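You operate a simulated robot arm through the tools that you are given. There is no shell and no other tool.

You are at the controls of a simulated robot arm. One attempt, no reset.

Task
Load the small black ring on the winder and wind on 4 metres.
Fine: stand the blue plug in the centre knob and zero the meter first; lever on HOLD at the end; leave the other rings.

Only the result counts: the job must be done as asked and must still hold three seconds after the hand-in. Knocking over, shifting, dropping, spilling or breaking anything else fails it.

Robot
A 6-joint arm with a fingered hand, fixed in place. Base frame: the origin is at the foot of the arm, x ahead of it, y to its left, z up; the work surface is at about z = 0.815. Lengths are in m, angles in degrees, forces in N, time in s.
With the tool pointing down near the work surface it reaches from about 0.34 to 0.74 m from the base axis. Its first joint turns from -115.0 to 115.0 degrees. Payload 4 kg.
The TCP is the grasp point between the finger pads, 0.026 m short of the fingertips. In the tool frame z runs along the fingers and y along their closing line. The gripper opens to 0.132 m. The gripper's body begins 0.073 m behind the TCP. The gripper is a hand of 4 fingers: y runs from the thumb to the fingers, the wrist lies at [0, 0, -0.239] in the tool frame, and closing takes about 1.5 s.
Orientation is told as [roll, pitch, yaw] about the base's x, y, z axes, in that order, counted from this pose: with the fingers straight down and closing along the base's y, the tool's x points along the base's -x, its y along +y and its z along -z.

Tools
- The arm moves only by the tool send_rows. Its argument "rows" is a list of rows, each a list of 2 entries, a list of its own where there are three numbers: the shift along the base's x, y, z in m, then the turn, a rotation vector about the base's x, y, z in rad. In form: [[[dx, dy, dz], [wx, wy, wz]], ...]. A call has 1 to 20 rows; each row is the pose to reach, as a shift and turn from the pose commanded when the call began. "fingers" is the closure in counts, from 0 (fully open) to 255 (shut), set as the call begins (left out, the last holds). A row lasts 0.2 s, in which the tool goes at most 0.05 m and 8.6 degrees; a call with a longer step from one row to the next is refused whole, and so is a gripper value outside its range. Where a pose cannot be reached the arm comes as near as it can. A force on the tool above 40 N (or 10 N above the force at the start of the call, whichever is more), or a blocked arm, ends the call early, and 0.2 s more pass. The fingers move at their own pace (about 0.153 m/s each) and stop on an object; they squeeze with about 23 N. The grip force told is the motor's: it shows also when the fingers shut on nothing. Time passes only in rows, and 0.2 s behind the last, so rows that repeat a pose let the fingers close. The reply holds the time, the measured pose of the TCP, the force on the tool along the base axes, the opening and the grip force, in the units named above and with some noise, with the torque about the TCP (base axes, N m) and any sound that the robot's microphone picked up.
- Cameras (640 x 400 px; columns grow to the right, rows downward): "scene" is fixed at [0.4013, 0.4884, 1.3988]; the picture's right is [-0.90, -0.43, 0.00], its down [-0.23, 0.49, -0.84] and it looks along [0.36, -0.76, -0.54] (base axes); focal length 267 px, centre (320, 200). "wrist" rides on the gripper at [0.068, 0.002, -0.097] in the tool frame; the picture's right is [-0.03, 1.00, 0.00], its down [-0.82, -0.02, -0.58] and it looks along [-0.58, -0.01, 0.82] (tool axes); focal length 270 px, centre (320, 200). There is no depth. A picture from a camera that has moved, and an enlarged one, comes with that camera's place and axes in the base frame and with its lens. The place of the scene camera against the robot may be out by one fixed shift of up to 0.012 m in any direction.
- snapshot(camera): a new picture of that camera. No time passes.
- raise_lower(by): slides the trunk up (or, below 0, down) by that many m; the arm rides with it, the base frame stays. It gives what a move gives, with no picture.
- set_fingers(finger1, finger2, finger3, thumb_bend): sets how far each is bent, from 0 (flat) to 1 (curled in); at 0.3 the hand is open as for a grip, at 0.7 the pads meet at the TCP. One left out holds its place. A second passes; each finger stops where it meets its share of the squeeze, and holds until it gets a number again. A gripper value or a shape takes the hand back. It gives what a move gives, with no picture; readings hold the bend of each and the force on the fingers (four entries, about 0 where the hand has none), thumb and palm.
- set_grasp(shape): the hand has 4 fingers and takes this shape, open, in about a second: jaw (thumb against the fingers, like two jaws); tri (thumb and two fingers); tip (a fingertip pinch); poke (one finger out to press); point (the index stretched); flat (the hand flat); cup (the hand cupped); fist (a fist). The gripper value then closes the fingers along that shape, each until it touches; the sizes above hold for jaw. It gives what a move gives, with no picture.
- zoom(camera, box): a new picture of the part [left, top, right, bottom] of that camera's present view, enlarged. No time passes.
- hand_in(): hands the job in; it is judged then, once.

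Nothing tells you positions but the pictures and the camera data. Unless the task says otherwise, let go and move clear before handing in.

The tools are called as name(argument=value, ...) on one line, values as JSON. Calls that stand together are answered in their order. send_rows: Moves the arm, as the interface text tells. Its arguments: {"type":"object","properties":{"rows":{"type":"array"},"fingers":{"type":"number"}},"required":["rows"]} The other tools are called the same way: raise_lower (by) slides the trunk up or down; set_grasp (shape) gives the hand a shape; set_fingers (finger1, finger2, finger3, thumb_bend) moves the fingers one by one; snapshot (camera) takes a picture; zoom (camera, box) takes an enlarged picture of a part of a camera's view; hand_in () hands the job in.

At the start:

```text
t: 0.0
position: [0.4507, -0.2401, 1.2551]
tcp_rot: [0.0, 0.0, 0.0]
contact_force: [0.8, -0.4, -0.1]
ft_torque: [0.01, -0.02, 0.01]
opening: 0.1318
finger_force: 0.0
shape: jaw
bend: [0.3, 0.3, 0.3, 0.3]
finger forces: [0.0, 0.0, 0.0, 0.1, 0.0, 0.1]
trunk travel left (down, up): [-0.825, 0.165]
```

scene: 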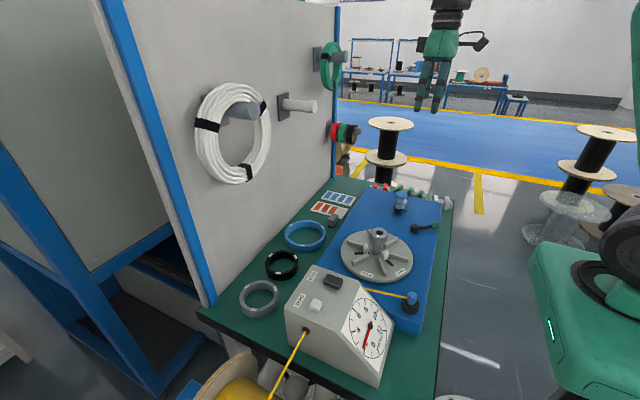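
wrist: 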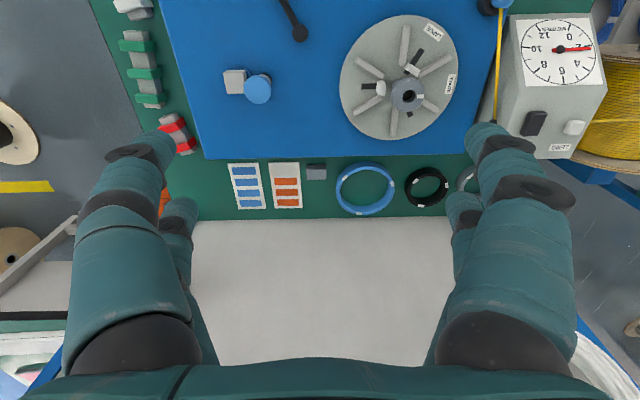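

I see a bench with a blue winder plate, a grey slotted disc with a centre knob, a meter box with a dial, three rings (blue, black, grey) and a blue plug. I'll look closer at every part before moving.

zoom(camera="scene", box=[320, 180, 460, 290])

zoom(camera="scene", box=[270, 250, 430, 390])

zoom(camera="scene", box=[220, 180, 360, 330])

zoom(camera="wrist", box=[320, 0, 480, 150])

zoom(camera="wrist", box=[470, 0, 640, 170])

zoom(camera="wrist", box=[200, 0, 360, 220])

```text
3.64 times, centred on (390, 235) of scene
camera zoom: at [0.4013, 0.4884, 1.3988], right [-0.9, -0.43, 0.0], down [-0.23, 0.49, -0.84], along [0.36, -0.76, -0.54], focal length 971 px, centre (66, 73)
```

zoom: 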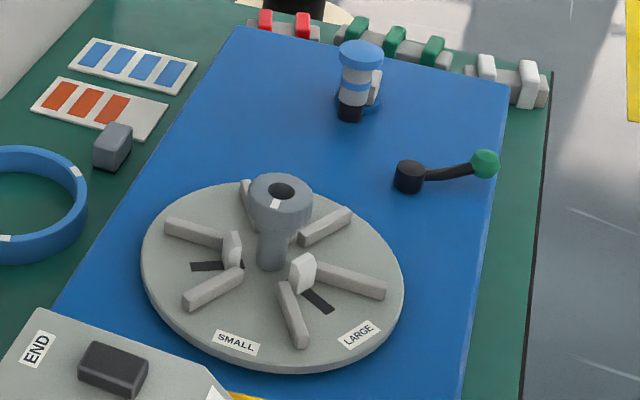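

```text
2.86 times, centred on (350, 320) of scene
camera zoom: at [0.4013, 0.4884, 1.3988], right [-0.9, -0.43, 0.0], down [-0.23, 0.49, -0.84], along [0.36, -0.76, -0.54], focal length 763 px, centre (234, -143)
```

zoom: 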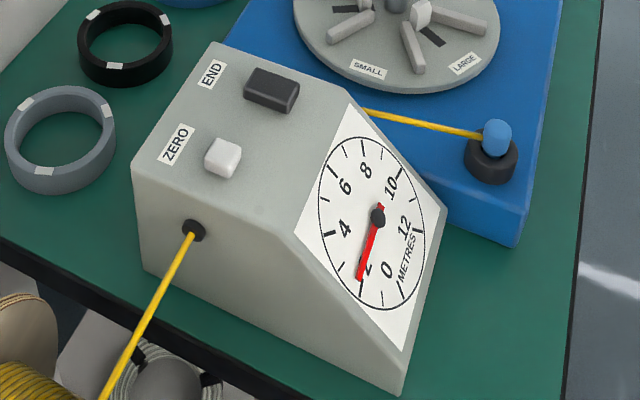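

```text
2.67 times, centred on (290, 255) of scene
camera zoom: at [0.4013, 0.4884, 1.3988], right [-0.9, -0.43, 0.0], down [-0.23, 0.49, -0.84], along [0.36, -0.76, -0.54], focal length 712 px, centre (400, 53)
```

zoom: 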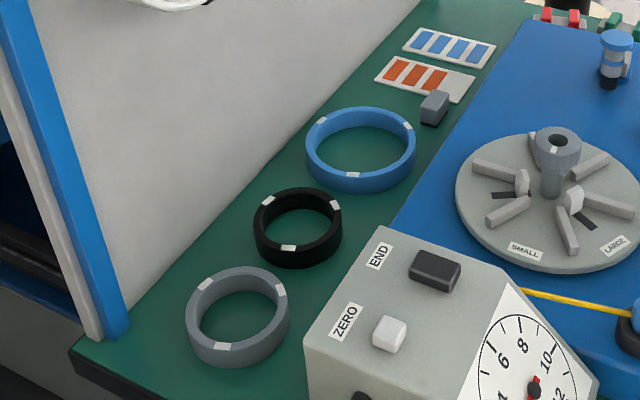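

```text
2.67 times, centred on (400, 75) of wrist
camera zoom: at [0.3813, -0.2384, 1.3526], right [0.03, 1.0, 0.0], down [0.82, -0.02, 0.58], along [0.58, -0.01, -0.82], focal length 721 px, centre (107, 533)
```

zoom: 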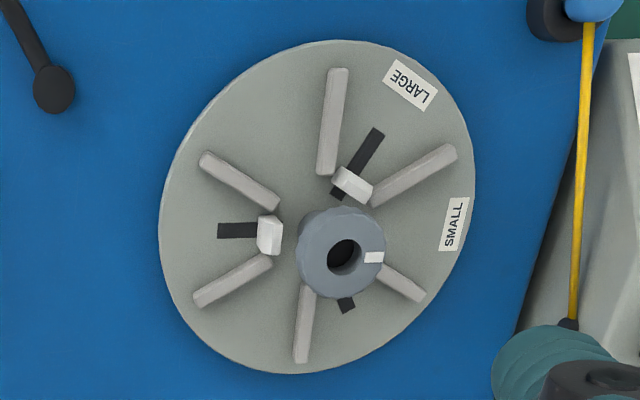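

```text
2.35 times, centred on (555, 85) of wrist
camera zoom: at [0.3813, -0.2384, 1.3526], right [0.03, 1.0, 0.0], down [0.82, -0.02, 0.58], along [0.58, -0.01, -0.82], focal length 636 px, centre (-233, 471)
```

zoom: 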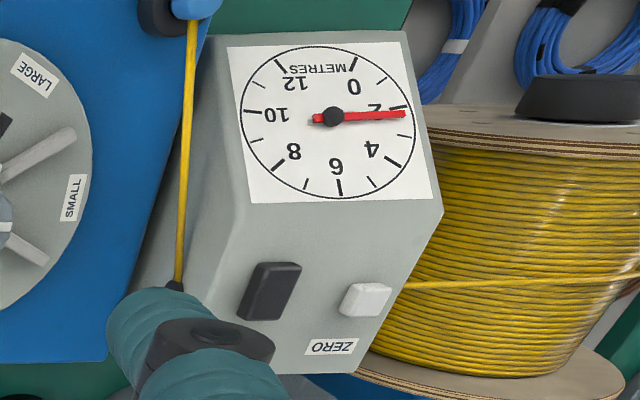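

```text
1.82 times, centred on (280, 110) of wrist
camera zoom: at [0.3813, -0.2384, 1.3526], right [0.03, 1.0, 0.0], down [0.82, -0.02, 0.58], along [0.58, -0.01, -0.82], focal length 491 px, centre (393, 364)
```

zoom: 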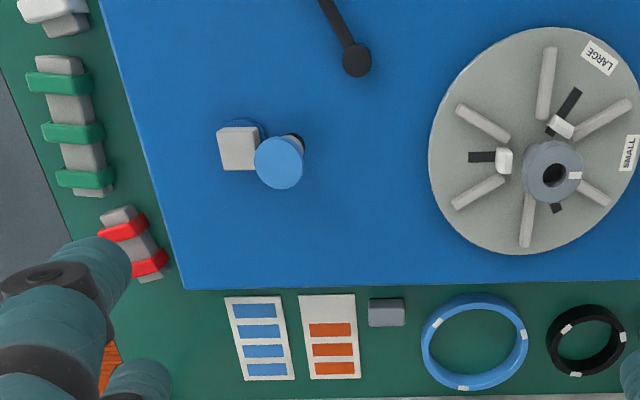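

The disc with SMALL/LARGE marks looks to be near (0.48, -0.10), the black ring near (0.725, 0.0), and the meter box near (0.45, 0.1). I'll move the hand back and down a little, staying well above everything, to see labels and the lever from closer.

send_rows(rows=[[[-0.015, 0.015, -0.0375], [0, 0, 0]], [[-0.03, 0.03, -0.075], [0, 0, 0]], [[-0.045, 0.045, -0.1125], [0, 0, 0]], [[-0.06, 0.06, -0.15], [0, 0, 0]], [[-0.075, 0.075, -0.1875], [0, 0, 0]], [[-0.085, 0.085, -0.21], [0, 0, 0]]])

snapshot(camera="wrist")

snapshot(camera="scene")

```text
t: 1.4
position: [0.3665, -0.1541, 1.0452]
tcp_rot: [0.0, -0.1, -0.1]
contact_force: [0.5, -0.3, 0.4]
ft_torque: [-0.01, 0.02, 0.02]
opening: 0.132
finger_force: 0.0
shape: jaw
bend: [0.3, 0.3, 0.3, 0.3]
finger forces: [0.0, 0.0, 0.0, 0.0, 0.0, 0.1]
trunk travel left (down, up): [-0.825, 0.165]
```

```text
taken
camera wrist: at [0.2969, -0.1529, 1.1421], right [0.03, 1.0, 0.0], down [0.82, -0.02, 0.58], along [0.58, -0.01, -0.82], focal length 270 px, centre (320, 200)
```

wrist: 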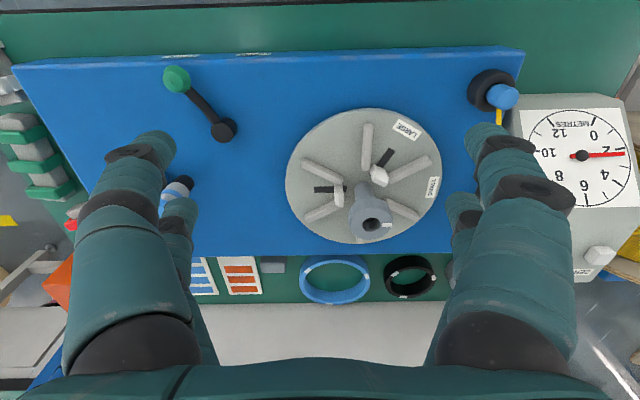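

```text
taken
```

scene: 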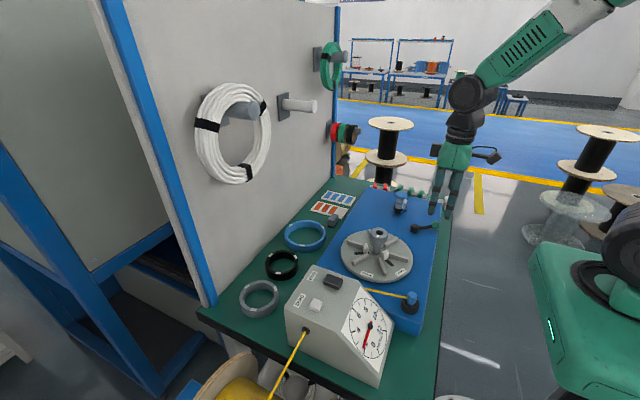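

The labels on the near side of the blue plate look interesting; I'm zooming into those and the lever, plug and post.

zoom(camera="wrist", box=[140, 40, 300, 150])

zoom(camera="wrist", box=[280, 100, 460, 250])

zoom(camera="wrist", box=[440, 50, 640, 190])

zoom(camera="scene", box=[380, 180, 460, 240])

```text
3.64 times, centred on (220, 95) of wrist
camera zoom: at [0.2969, -0.1529, 1.1421], right [0.03, 1.0, 0.0], down [0.82, -0.02, 0.58], along [0.58, -0.01, -0.82], focal length 983 px, centre (684, 582)
```

zoom: 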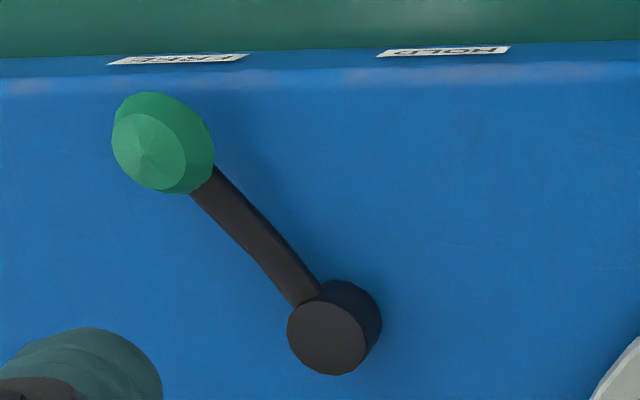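

```text
2.67 times, centred on (370, 175) of wrist
camera zoom: at [0.2969, -0.1529, 1.1421], right [0.03, 1.0, 0.0], down [0.82, -0.02, 0.58], along [0.58, -0.01, -0.82], focal length 721 px, centre (187, 267)
```

zoom: 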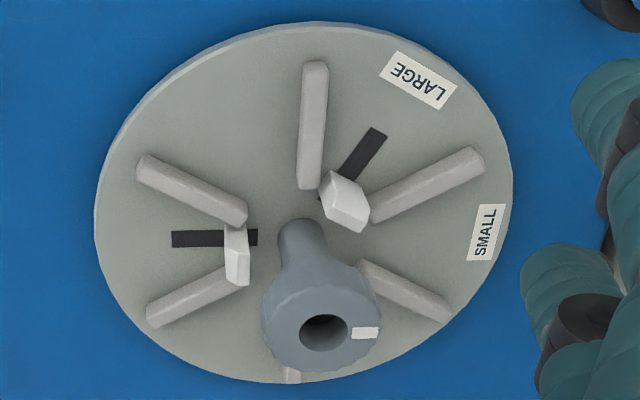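

```text
2.86 times, centred on (540, 120) of wrist
camera zoom: at [0.2969, -0.1529, 1.1421], right [0.03, 1.0, 0.0], down [0.82, -0.02, 0.58], along [0.58, -0.01, -0.82], focal length 772 px, centre (-309, 429)
```

zoom: 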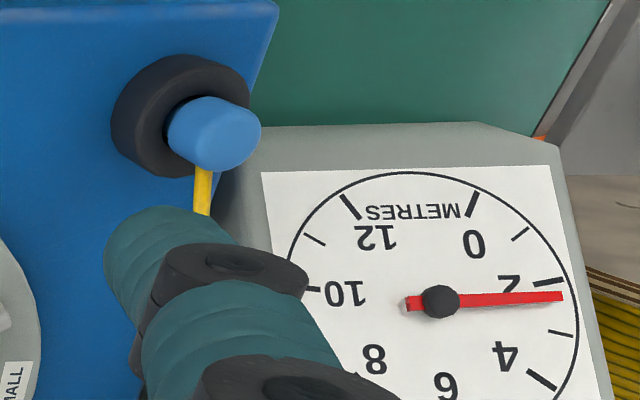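

```text
6.67 times, centred on (420, 210) of scene
camera zoom: at [0.4013, 0.4884, 1.3988], right [-0.9, -0.43, 0.0], down [-0.23, 0.49, -0.84], along [0.36, -0.76, -0.54], focal length 1780 px, centre (-347, 133)
```

zoom: 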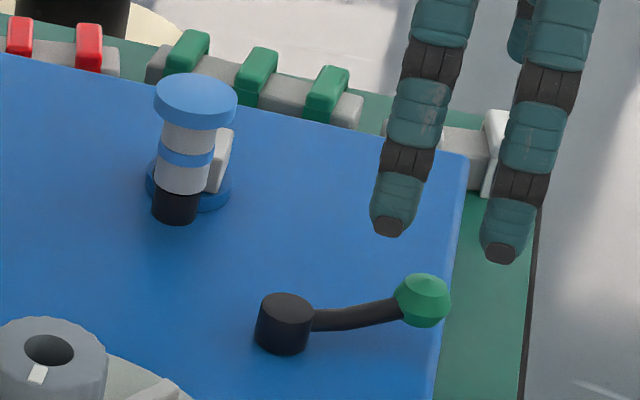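

The lever stands between two labels on the plate's near sloping edge (one reads HOLD). Next I'll shift sideways to look at the blue plug candidate near (0.476, -0.332).

send_rows(rows=[[[0, -0.045, 0], [0, 0, 0]], [[0, -0.09, 0], [0, 0, 0]], [[0, -0.135, 0], [0, 0, 0]], [[0, -0.175, 0], [0, 0, 0]], [[0, -0.175, 0], [0, 0, 0]]])

snapshot(camera="wrist")

zoom(camera="wrist", box=[250, 40, 410, 220])

```text
t: 2.6
position: [0.3656, -0.3302, 1.0481]
tcp_rot: [0.0, 0.0, -0.1]
contact_force: [-0.9, -0.4, -1.0]
ft_torque: [0.0, 0.03, -0.01]
opening: 0.1317
finger_force: 0.0
shape: jaw
bend: [0.3, 0.3, 0.3, 0.3]
finger forces: [0.0, 0.0, 0.0, 0.1, 0.0, 0.1]
trunk travel left (down, up): [-0.825, 0.165]
```

```text
taken
camera wrist: at [0.2961, -0.3278, 1.1435], right [0.03, 1.0, 0.0], down [0.82, -0.02, 0.58], along [0.58, -0.01, -0.82], focal length 270 px, centre (320, 200)
```

wrist: 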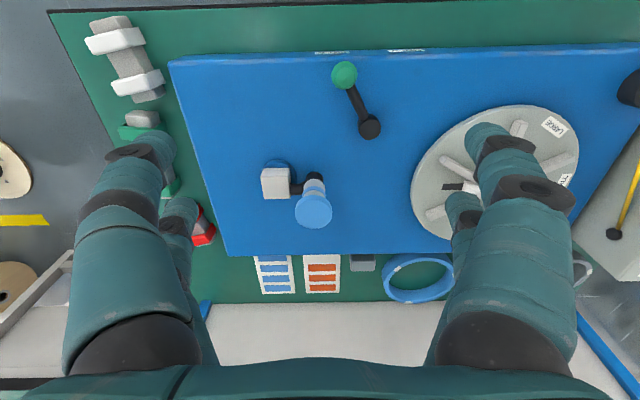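

```text
2.22 times, centred on (330, 130) of wrist
camera zoom: at [0.2961, -0.3278, 1.1435], right [0.03, 1.0, 0.0], down [0.82, -0.02, 0.58], along [0.58, -0.01, -0.82], focal length 601 px, centre (298, 356)
```

zoom: 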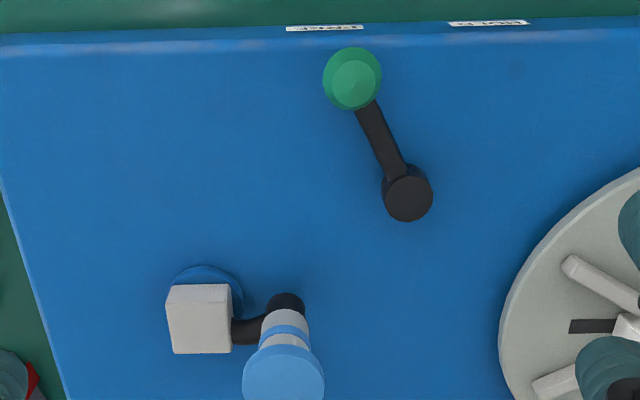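

The item near (0.476, -0.33) is a crank (grey shaft block, black arm, blue-capped handle), so the blue plug is the one at the wire's end, sitting in the black post near (0.374, 0.026). I'll now look closer at the disc.

send_rows(rows=[[[0, 0.045, 0], [0, 0, 0]], [[0, 0.09, 0], [0, 0, 0]], [[0, 0.135, -0.02], [0, 0, 0]], [[0, 0.18, -0.04], [0, 0, 0]], [[-0.005, 0.22, -0.06], [0, 0, 0]], [[-0.005, 0.23, -0.07], [0, 0, 0]], [[-0.005, 0.23, -0.07], [0, 0, 0]]])

snapshot(camera="wrist")

zoom(camera="wrist", box=[220, 100, 440, 260])

```text
t: 4.2
position: [0.3607, -0.1, 0.9768]
tcp_rot: [0.0, -0.1, 0.1]
contact_force: [-0.4, 0.5, -0.1]
ft_torque: [-0.03, 0.01, 0.02]
opening: 0.1317
finger_force: 0.1
shape: jaw
bend: [0.3, 0.3, 0.3, 0.3]
finger forces: [0.1, 0.1, 0.0, 0.1, 0.0, 0.0]
trunk travel left (down, up): [-0.825, 0.165]
```

```text
taken
camera wrist: at [0.2914, -0.0984, 1.0727], right [0.03, 1.0, 0.0], down [0.82, -0.02, 0.58], along [0.58, -0.01, -0.82], focal length 270 px, centre (320, 200)
```

wrist: 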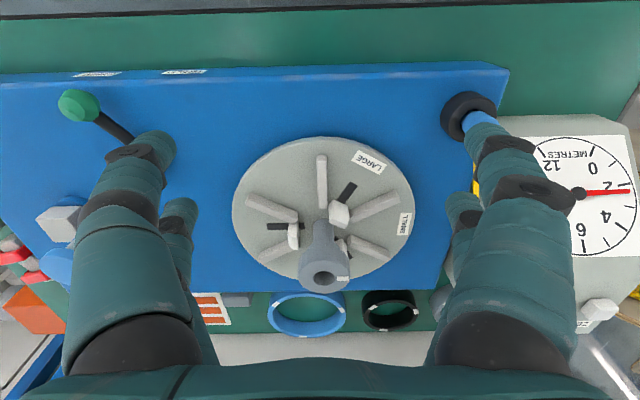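

```text
2.50 times, centred on (330, 180) of wrist
camera zoom: at [0.2914, -0.0984, 1.0727], right [0.03, 1.0, 0.0], down [0.82, -0.02, 0.58], along [0.58, -0.01, -0.82], focal length 676 px, centre (295, 250)
```

zoom: 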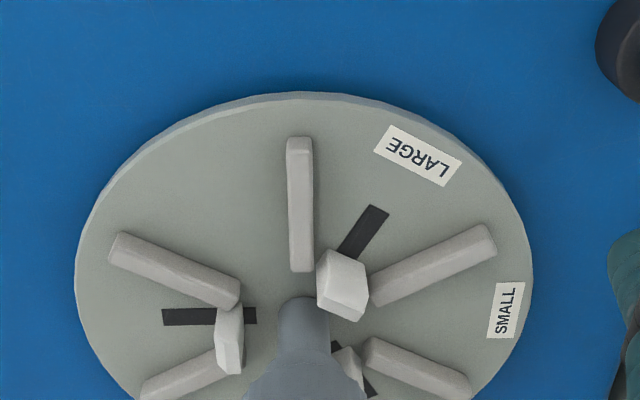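

The knob's hole appears to be at about (0.50, -0.098, 0.905), with the disc axis below it. I'll tilt the hand so that the wrist camera looks straight down on the disc, to read the knob's mark and measure the jaws.

send_rows(rows=[[[0.0, 0, 0.045], [0, 0.1, 0]], [[0.03, 0, 0.065], [0, 0.22, 0]], [[0.06, 0, 0.07], [0, 0.34, 0]], [[0.09, 0, 0.07], [0, 0.46, 0]], [[0.12, 0, 0.07], [0, 0.56, 0]], [[0.13, 0, 0.07], [0, 0.616, 0]], [[0.13, 0, 0.07], [0, 0.616, 0]]])

snapshot(camera="wrist")

zoom(camera="wrist", box=[220, 110, 420, 290])

```text
t: 5.8
position: [0.4917, -0.1009, 1.0466]
tcp_rot: [0.0, 35.3, 0.0]
contact_force: [-0.7, -0.2, 0.0]
ft_torque: [0.0, 0.02, -0.01]
opening: 0.1319
finger_force: 0.1
shape: jaw
bend: [0.3, 0.3, 0.3, 0.3]
finger forces: [0.0, 0.0, 0.0, 0.0, 0.0, 0.1]
trunk travel left (down, up): [-0.825, 0.165]
```

```text
taken
camera wrist: at [0.4908, -0.0982, 1.1646], right [0.02, 1.0, -0.01], down [1.0, -0.02, 0.0], along [0.0, -0.01, -1.0], focal length 270 px, centre (320, 200)
```

wrist: 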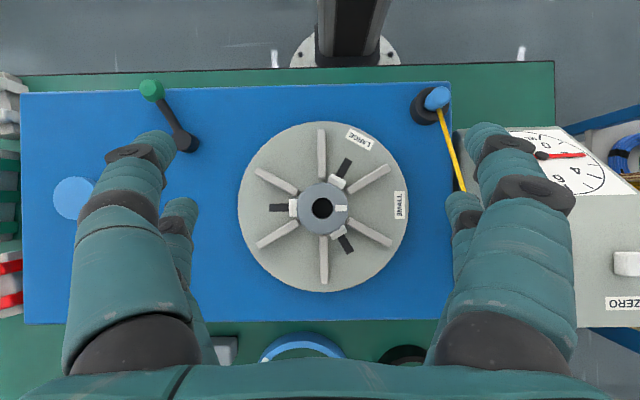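

```text
2.22 times, centred on (320, 200) of wrist
camera zoom: at [0.4908, -0.0982, 1.1646], right [0.02, 1.0, -0.01], down [1.0, -0.02, 0.0], along [0.0, -0.01, -1.0], focal length 601 px, centre (320, 200)
```

zoom: 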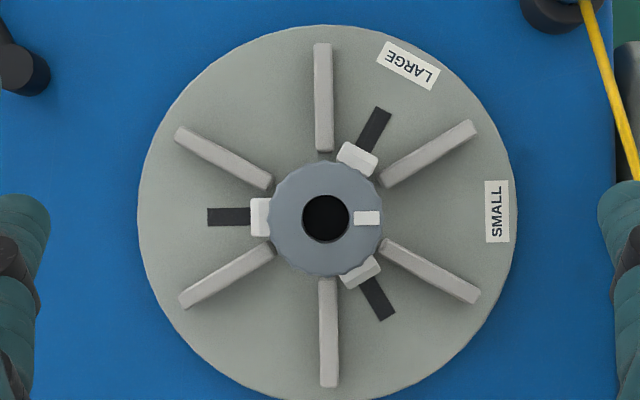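

The view straight down shows the knob's white mark pointing at SMALL with the jaws in, and the disc axis at about (0.498, -0.098). Now I'll level the hand again and look at the rings.

send_rows(rows=[[[0.01, 0.02, 0.01], [0, -0.12, 0]], [[0.02, 0.04, 0.015], [0, -0.24, 0]], [[0.03, 0.06, 0.02], [0, -0.36, 0]], [[0.045, 0.08, 0.02], [0, -0.48, 0]], [[0.06, 0.1, 0.02], [0, -0.616, 0]], [[0.06, 0.1, 0.02], [0, -0.616, 0]]])

snapshot(camera="wrist")

zoom(camera="wrist", box=[190, 120, 450, 280])

snapshot(camera="scene")

```text
t: 7.2
position: [0.5513, -0.0008, 1.0651]
tcp_rot: [0.0, -0.1, 0.0]
contact_force: [0.1, 0.3, 0.1]
ft_torque: [0.0, 0.03, -0.02]
opening: 0.1319
finger_force: 0.2
shape: jaw
bend: [0.3, 0.3, 0.3, 0.3]
finger forces: [0.1, 0.0, 0.0, 0.1, 0.1, 0.0]
trunk travel left (down, up): [-0.825, 0.165]
```

```text
taken
camera wrist: at [0.4817, 0.0019, 1.1623], right [0.03, 1.0, 0.0], down [0.82, -0.02, 0.58], along [0.58, -0.01, -0.82], focal length 270 px, centre (320, 200)
```

wrist: 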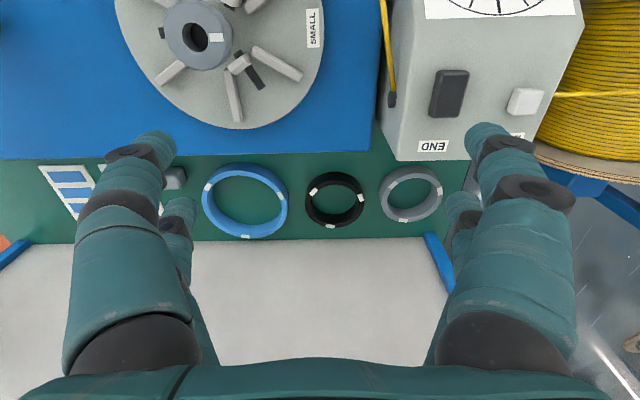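

```text
2.46 times, centred on (320, 200) of wrist
camera zoom: at [0.4817, 0.0019, 1.1623], right [0.03, 1.0, 0.0], down [0.82, -0.02, 0.58], along [0.58, -0.01, -0.82], focal length 665 px, centre (320, 200)
```

zoom: 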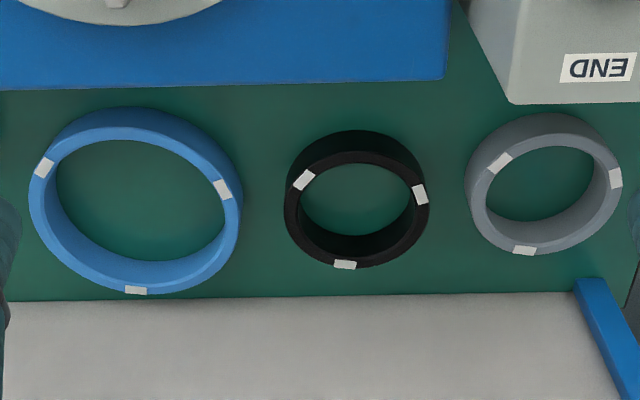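

```text
taken
```

scene: 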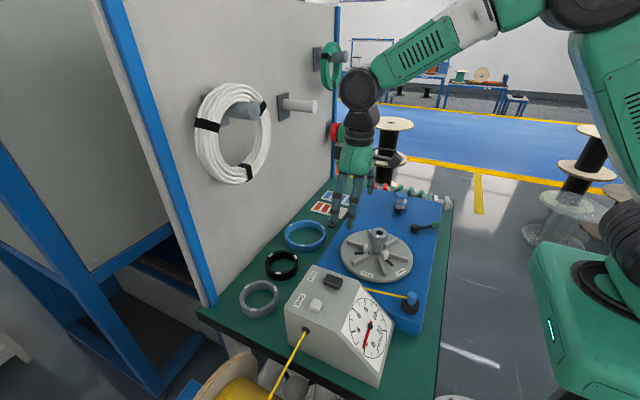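

The black ring is centred near (0.718, 0.02), between the blue and grey rings. I'm zooming further to measure its inner and outer size.

zoom(camera="wrist", box=[295, 160, 375, 240])

zoom(camera="wrist", box=[110, 0, 330, 135])

zoom(camera="scene", box=[230, 210, 340, 320])

zoom(camera="scene", box=[335, 220, 425, 290])

zoom(camera="scene", box=[310, 60, 410, 230])

```text
5.00 times, centred on (335, 200) of wrist
camera zoom: at [0.4817, 0.0019, 1.1623], right [0.03, 1.0, 0.0], down [0.82, -0.02, 0.58], along [0.58, -0.01, -0.82], focal length 1351 px, centre (245, 200)
```

zoom: 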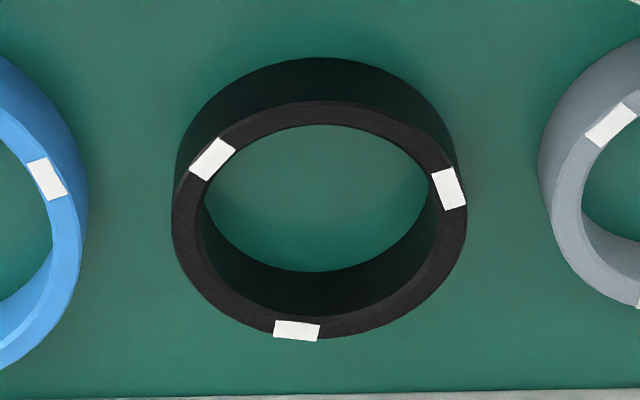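

```text
2.91 times, centred on (220, 68) of wrist
camera zoom: at [0.4817, 0.0019, 1.1623], right [0.03, 1.0, 0.0], down [0.82, -0.02, 0.58], along [0.58, -0.01, -0.82], focal length 786 px, centre (611, 586)
```

zoom: 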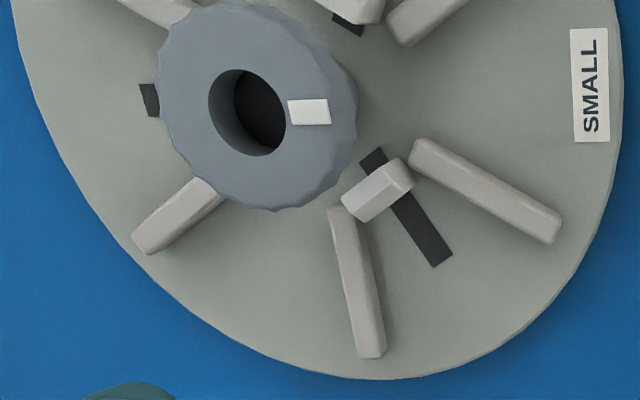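

```text
3.64 times, centred on (285, 265) of scene
camera zoom: at [0.4013, 0.4884, 1.3988], right [-0.9, -0.43, 0.0], down [-0.23, 0.49, -0.84], along [0.36, -0.76, -0.54], focal length 971 px, centre (447, -36)
```

zoom: 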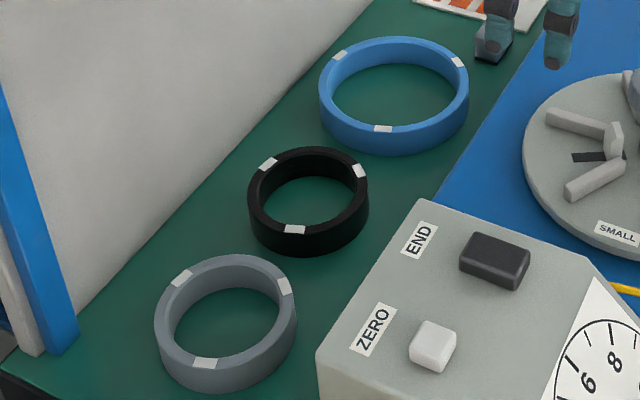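

```text
5.71 times, centred on (380, 255) of scene
camera zoom: at [0.4013, 0.4884, 1.3988], right [-0.9, -0.43, 0.0], down [-0.23, 0.49, -0.84], along [0.36, -0.76, -0.54], focal length 1526 px, centre (-23, -114)
```

zoom: 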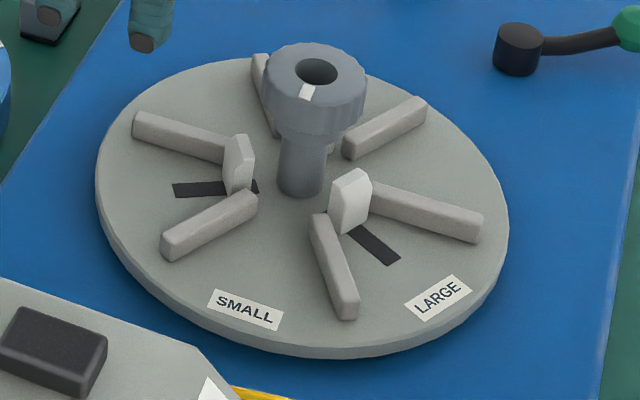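

```text
2.35 times, centred on (360, 145) of scene
camera zoom: at [0.4013, 0.4884, 1.3988], right [-0.9, -0.43, 0.0], down [-0.23, 0.49, -0.84], along [0.36, -0.76, -0.54], focal length 628 px, centre (226, 329)
```

zoom: 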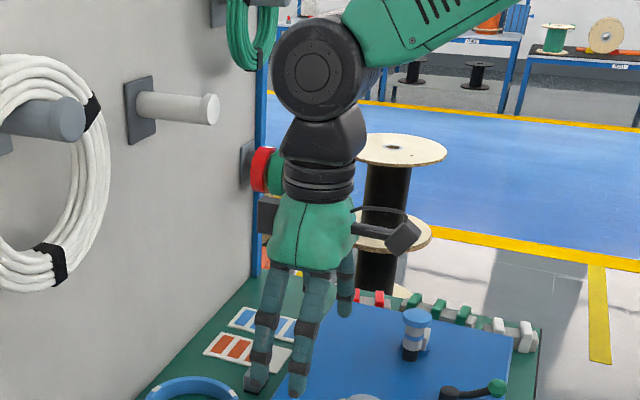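

The black ring's inner radius and the jaws' outer radius look very close, so I need finer measurements. I'm zooming in from both cameras.

zoom(camera="scene", box=[255, 240, 310, 290])

zoom(camera="wrist", box=[150, 0, 280, 100])

zoom(camera="scene", box=[350, 225, 405, 275])

```text
8.00 times, centred on (282, 265) of scene
camera zoom: at [0.4013, 0.4884, 1.3988], right [-0.9, -0.43, 0.0], down [-0.23, 0.49, -0.84], along [0.36, -0.76, -0.54], focal length 2136 px, centre (620, -320)
```

zoom: 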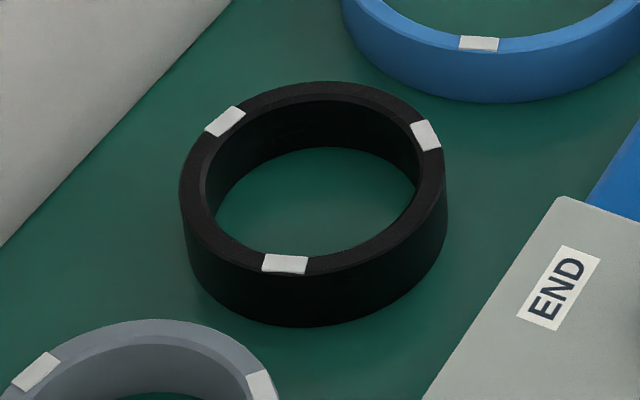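

```text
4.00 times, centred on (215, 50) of wrist
camera zoom: at [0.4817, 0.0019, 1.1623], right [0.03, 1.0, 0.0], down [0.82, -0.02, 0.58], along [0.58, -0.01, -0.82], focal length 1081 px, centre (740, 800)
```

zoom: 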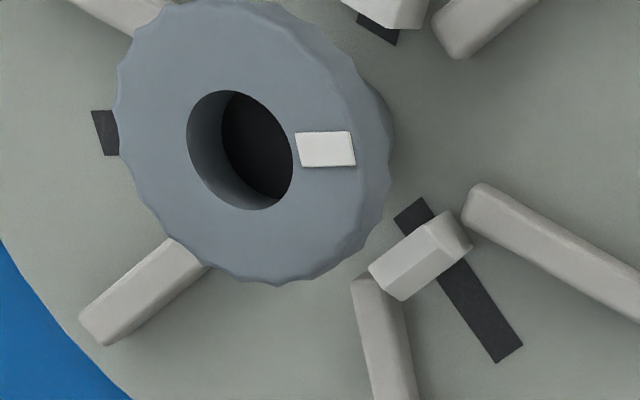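

```text
8.00 times, centred on (378, 250) of scene
camera zoom: at [0.4013, 0.4884, 1.3988], right [-0.9, -0.43, 0.0], down [-0.23, 0.49, -0.84], along [0.36, -0.76, -0.54], focal length 2136 px, centre (-140, -200)
```

zoom: 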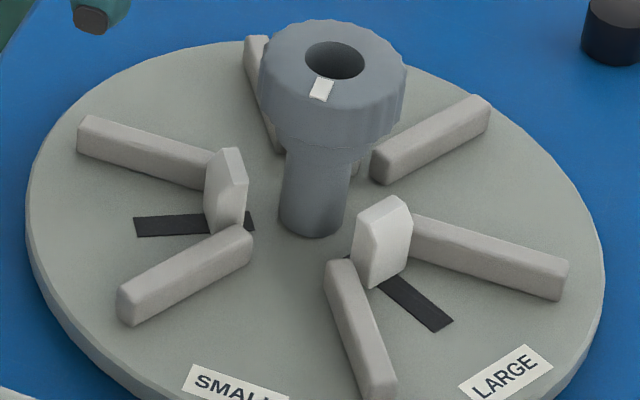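

Comparing two wrist views, the table seems lower than the disc plate and the ring farther out, near x = 0.76. I'll move closer over the rings for an accurate fix.

send_rows(rows=[[[0.03, 0.01, -0.03], [0, 0, 0]], [[0.06, 0.02, -0.06], [0, 0, 0]], [[0.07, 0.02, -0.085], [0, 0, 0]], [[0.07, 0.02, -0.085], [0, 0, 0]]])

snapshot(camera="wrist")

zoom(camera="wrist", box=[265, 135, 385, 215])

snapshot(camera="scene")

```text
t: 8.2
position: [0.6212, 0.0195, 0.9802]
tcp_rot: [-0.1, 0.1, -0.1]
contact_force: [0.5, 0.2, -0.9]
ft_torque: [0.0, 0.0, 0.04]
opening: 0.1319
finger_force: 0.2
shape: jaw
bend: [0.3, 0.3, 0.3, 0.3]
finger forces: [0.0, 0.1, 0.0, 0.1, 0.0, 0.0]
trunk travel left (down, up): [-0.825, 0.165]
```

```text
taken
camera wrist: at [0.5513, 0.0214, 1.0771], right [0.03, 1.0, 0.0], down [0.82, -0.02, 0.58], along [0.58, -0.01, -0.82], focal length 270 px, centre (320, 200)
```

wrist: 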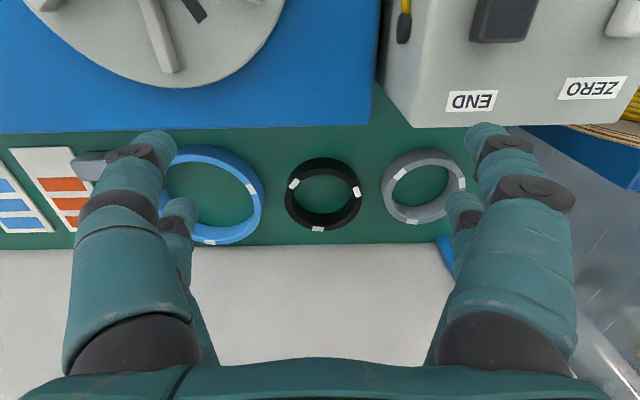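

```text
5.00 times, centred on (325, 175) of wrist
camera zoom: at [0.5513, 0.0214, 1.0771], right [0.03, 1.0, 0.0], down [0.82, -0.02, 0.58], along [0.58, -0.01, -0.82], focal length 1351 px, centre (295, 325)
```

zoom: 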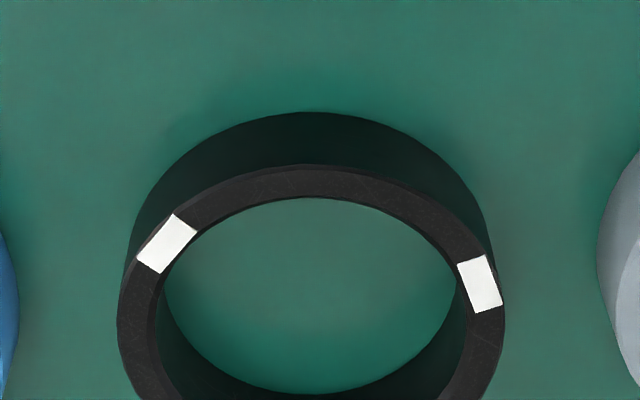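

```text
taken
```

scene: 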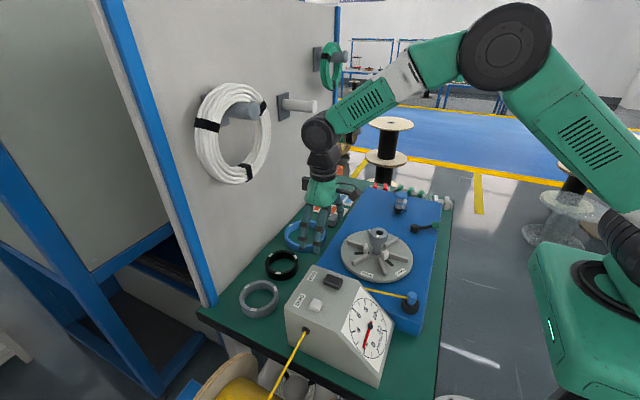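

The ring top comes out near z = 0.787, the table near 0.758, and the ring centre near (0.757, 0.022), OD about 0.10. I'll take a full zoom on it and on its neighbours to fix the sizes.

zoom(camera="wrist", box=[275, 150, 375, 240])

zoom(camera="wrist", box=[150, 120, 480, 260])

zoom(camera="scene", box=[180, 70, 350, 200])

```text
4.44 times, centred on (325, 195) of wrist
camera zoom: at [0.5513, 0.0214, 1.0771], right [0.03, 1.0, 0.0], down [0.82, -0.02, 0.58], along [0.58, -0.01, -0.82], focal length 1201 px, centre (298, 222)
```

zoom: 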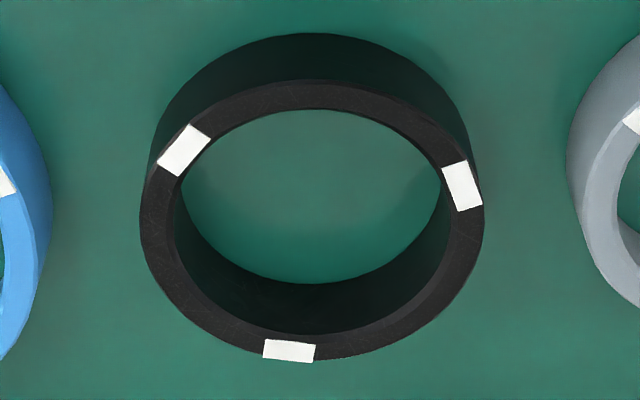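

```text
1.94 times, centred on (315, 190) of wrist
camera zoom: at [0.5513, 0.0214, 1.0771], right [0.03, 1.0, 0.0], down [0.82, -0.02, 0.58], along [0.58, -0.01, -0.82], focal length 524 px, centre (330, 219)
```

zoom: 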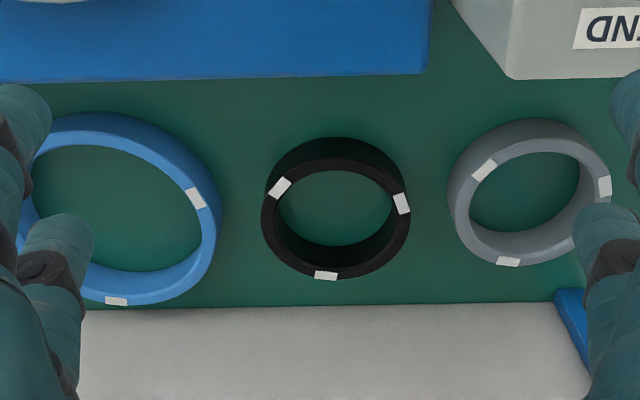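

```text
3.08 times, centred on (265, 135) of scene
camera zoom: at [0.4013, 0.4884, 1.3988], right [-0.9, -0.43, 0.0], down [-0.23, 0.49, -0.84], along [0.36, -0.76, -0.54], focal length 822 px, centre (489, 400)
```

zoom: 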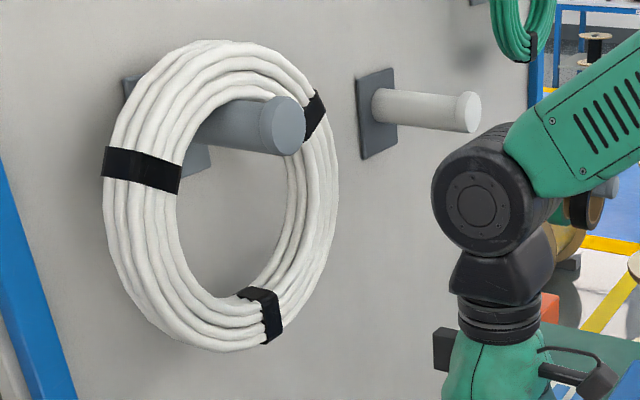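

The black ring centre is at about (0.7605, 0.020), top z ≈ 0.787, OD ≈ 0.102, gaps of 25 mm to its neighbours; a coil hangs on the wall beyond, so I'll tilt the hand 10° to keep the wrist back. I'll narrow the fingers a little and go to a pose short of the ring.

send_rows(rows=[[[0.03, 0.0, -0.01], [0, -0.07, 0]], [[0.06, 0.0, -0.03], [0, -0.14, 0]], [[0.08, 0.0, -0.06], [0, -0.1745, 0]], [[0.09, 0.0, -0.09], [0, -0.1745, 0]], [[0.09, 0.0, -0.09], [0, -0.1745, 0]]], fingers=30)

snapshot(camera="wrist")

snapshot(camera="scene")

```text
t: 9.4
position: [0.7101, 0.0188, 0.891]
tcp_rot: [0.0, -10.1, 0.0]
contact_force: [0.6, -0.2, -0.7]
ft_torque: [-0.01, 0.01, 0.04]
opening: 0.1167
finger_force: 0.1
shape: jaw
bend: [0.5, 0.5, 0.5, 0.34]
finger forces: [0.1, 0.1, 0.0, 0.1, 0.0, 0.0]
trunk travel left (down, up): [-0.825, 0.165]
```

```text
taken
camera wrist: at [0.6249, 0.0208, 0.9745], right [0.03, 1.0, 0.0], down [0.7, -0.02, 0.71], along [0.71, -0.01, -0.7], focal length 270 px, centre (320, 200)
```

wrist: 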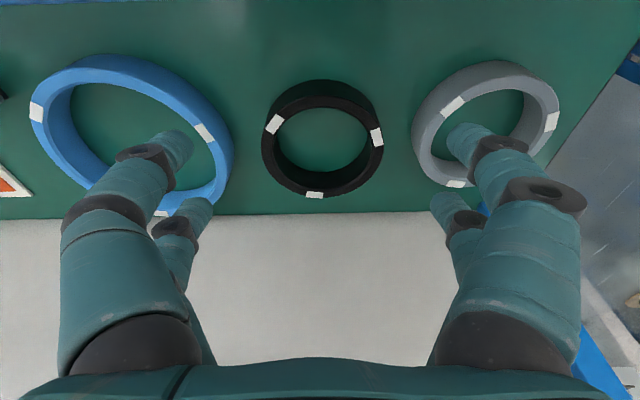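

```text
taken
```

scene: 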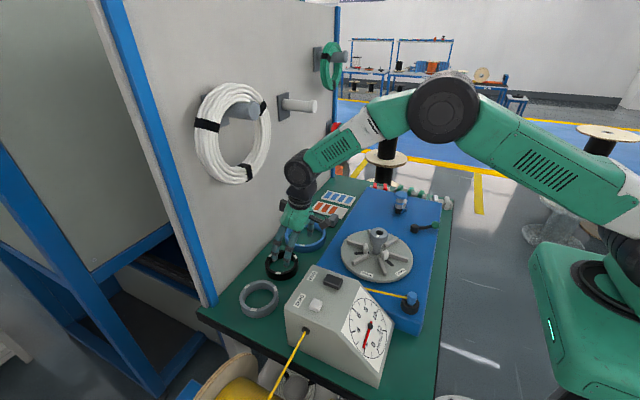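

The hand is lined up with the ring in y and opening is 0.117. I'll zoom once more to refine the ring's position before going in.

zoom(camera="wrist", box=[240, 60, 400, 220])

zoom(camera="scene", box=[230, 130, 350, 300])

```text
2.50 times, centred on (320, 140) of wrist
camera zoom: at [0.6249, 0.0208, 0.9745], right [0.03, 1.0, 0.0], down [0.7, -0.02, 0.71], along [0.71, -0.01, -0.7], focal length 676 px, centre (320, 350)
```

zoom: 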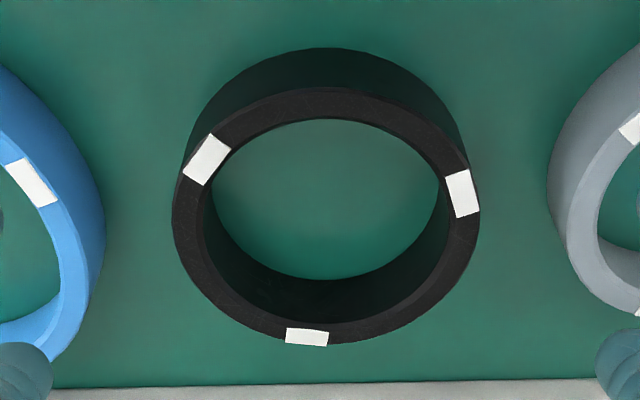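

```text
2.35 times, centred on (290, 215) of scene
camera zoom: at [0.4013, 0.4884, 1.3988], right [-0.9, -0.43, 0.0], down [-0.23, 0.49, -0.84], along [0.36, -0.76, -0.54], focal length 628 px, centre (391, 165)
```

zoom: 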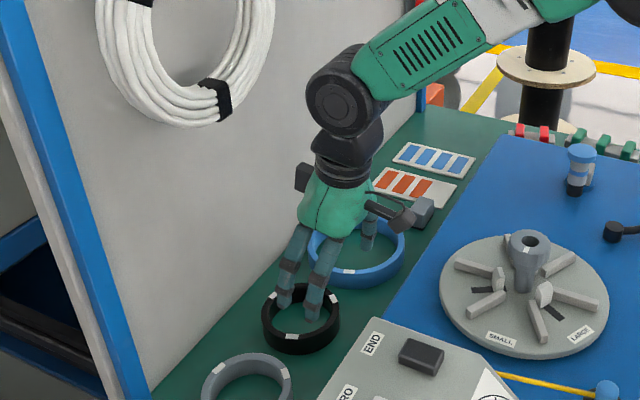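

Refined: ring centre (0.7597, 0.0203), top z 0.789, table about 0.760. I'll move over it and descend so the fingertips stop a few mm above the table, fingers still open.

send_rows(rows=[[[0.024, 0.0, 0.0], [0, 0, 0]], [[0.047, 0.0, 0.0], [0, 0, 0]], [[0.047, 0.0, -0.03], [0, 0, 0]], [[0.047, 0.0, -0.05], [0, 0, 0]], [[0.047, 0.0, -0.05], [0, 0, 0]]])

snapshot(camera="wrist")

zoom(camera="scene", box=[210, 130, 350, 310])

```text
t: 10.6
position: [0.7583, 0.0192, 0.84]
tcp_rot: [-0.1, -10.0, 0.1]
contact_force: [0.9, 0.1, -0.4]
ft_torque: [0.0, 0.03, 0.03]
opening: 0.1168
finger_force: 0.1
shape: jaw
bend: [0.5, 0.5, 0.5, 0.34]
finger forces: [0.1, 0.1, 0.1, 0.0, 0.0, 0.1]
trunk travel left (down, up): [-0.825, 0.165]
```

```text
taken
camera wrist: at [0.6726, 0.0211, 0.924], right [0.03, 1.0, 0.0], down [0.7, -0.02, 0.71], along [0.71, -0.01, -0.7], focal length 270 px, centre (320, 200)
```

wrist: 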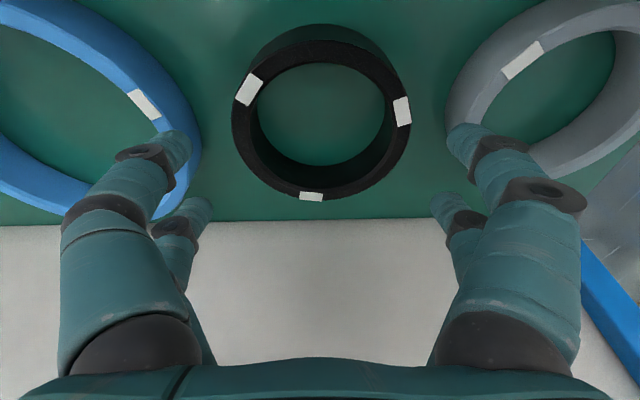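

```text
2.22 times, centred on (280, 220) of scene
camera zoom: at [0.4013, 0.4884, 1.3988], right [-0.9, -0.43, 0.0], down [-0.23, 0.49, -0.84], along [0.36, -0.76, -0.54], focal length 593 px, centre (409, 156)
```

zoom: 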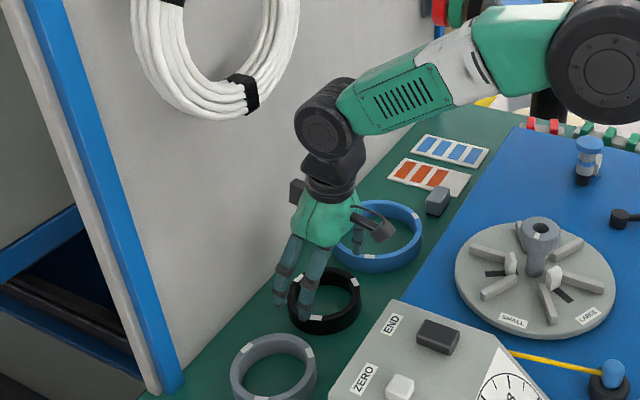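

The digits look about 21 mm thick, so to fit in the 26 mm gaps on both sides I'll narrow the opening to about 0.106 before descending, and check.

send_rows(rows=[[[0, 0.0005, -0.01], [0, 0, 0]], [[0, 0.0005, -0.015], [0, 0, 0]], [[0, 0.0005, -0.015], [0, 0, 0]]], fingers=51)

snapshot(camera="wrist")

```text
t: 11.4
position: [0.7578, 0.0204, 0.8263]
tcp_rot: [-0.1, -10.0, 0.0]
contact_force: [-0.2, -0.1, -0.4]
ft_torque: [0.01, 0.02, -0.03]
opening: 0.1057
finger_force: 0.0
shape: jaw
bend: [0.59, 0.59, 0.59, 0.44]
finger forces: [0.0, 0.0, 0.1, 0.0, 0.0, 0.0]
trunk travel left (down, up): [-0.825, 0.165]
```

```text
taken
camera wrist: at [0.6728, 0.0222, 0.9093], right [0.02, 1.0, 0.0], down [0.7, -0.02, 0.71], along [0.71, -0.01, -0.7], focal length 270 px, centre (320, 200)
```

wrist: 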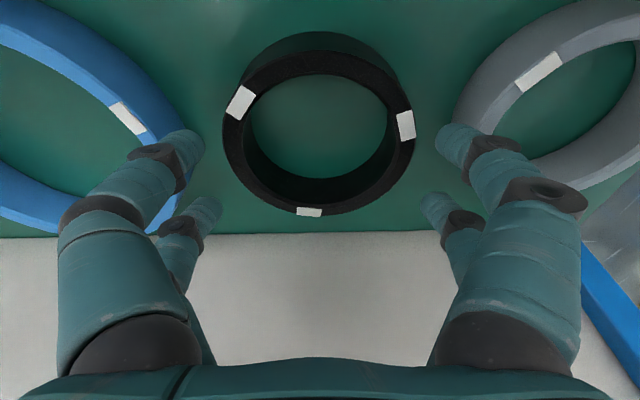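

Digits now straddle the ring evenly with clearance to both neighbours. Descending to grasp height.

send_rows(rows=[[[0, 0, -0.01], [0, 0, 0]], [[0, 0, -0.02], [0, 0, 0]], [[0, 0, -0.027], [0, 0, 0]], [[0, 0, -0.027], [0, 0, 0]]])

snapshot(camera="wrist")

zoom(camera="scene", box=[230, 200, 340, 320])

```text
t: 12.4
position: [0.7583, 0.0204, 0.7989]
tcp_rot: [0.0, -10.0, -0.1]
contact_force: [0.1, -0.1, -0.1]
ft_torque: [-0.03, 0.0, 0.02]
opening: 0.1058
finger_force: 0.0
shape: jaw
bend: [0.59, 0.59, 0.59, 0.44]
finger forces: [0.0, 0.0, 0.0, 0.0, 0.1, 0.0]
trunk travel left (down, up): [-0.825, 0.165]
```

```text
taken
camera wrist: at [0.6729, 0.0221, 0.8821], right [0.03, 1.0, 0.0], down [0.7, -0.02, 0.71], along [0.71, -0.01, -0.7], focal length 270 px, centre (320, 200)
```

wrist: 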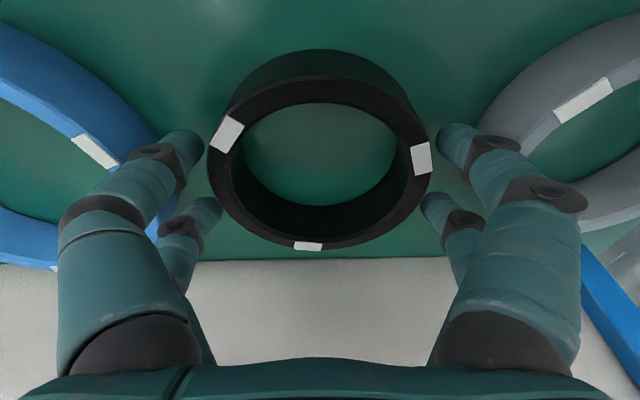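

```text
3.33 times, centred on (285, 260) of scene
camera zoom: at [0.4013, 0.4884, 1.3988], right [-0.9, -0.43, 0.0], down [-0.23, 0.49, -0.84], along [0.36, -0.76, -0.54], focal length 890 px, centre (437, 0)
```

zoom: 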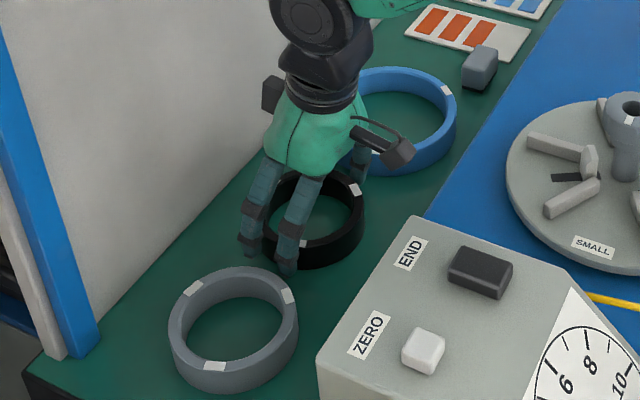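

The geometry agrees with my model (ring centre x 0.7597). A small adjustment, then I close the fingers on the ring.

send_rows(rows=[[[-0.002, 0, -0.003], [0, 0, 0]], [[-0.002, 0, -0.003], [0, 0, 0]], [[-0.002, 0, -0.003], [0, 0, 0]], [[-0.002, 0, -0.003], [0, 0, 0]], [[-0.002, 0, -0.003], [0, 0, 0]], [[-0.002, 0, -0.003], [0, 0, 0]], [[-0.002, 0, -0.003], [0, 0, 0]], [[-0.002, 0, -0.003], [0, 0, 0]]], fingers=120)

snapshot(camera="wrist")

```text
t: 14.2
position: [0.7572, 0.0205, 0.7969]
tcp_rot: [-0.1, -10.2, 0.0]
contact_force: [11.2, -1.6, 12.5]
ft_torque: [-0.1, -0.12, -0.01]
opening: 0.0888
finger_force: 22.7
shape: jaw
bend: [0.69, 0.7, 0.69, 0.59]
finger forces: [20.6, 21.8, 21.9, 0.0, 21.3, 0.1]
trunk travel left (down, up): [-0.825, 0.165]
```

```text
taken
camera wrist: at [0.6713, 0.0221, 0.8801], right [0.03, 1.0, 0.0], down [0.7, -0.02, 0.71], along [0.71, -0.01, -0.7], focal length 270 px, centre (320, 200)
```

wrist: 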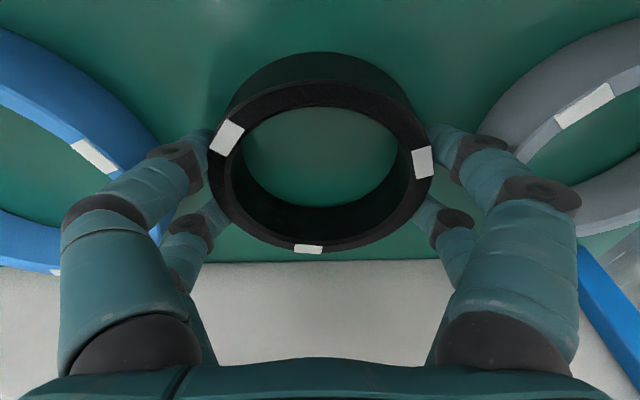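

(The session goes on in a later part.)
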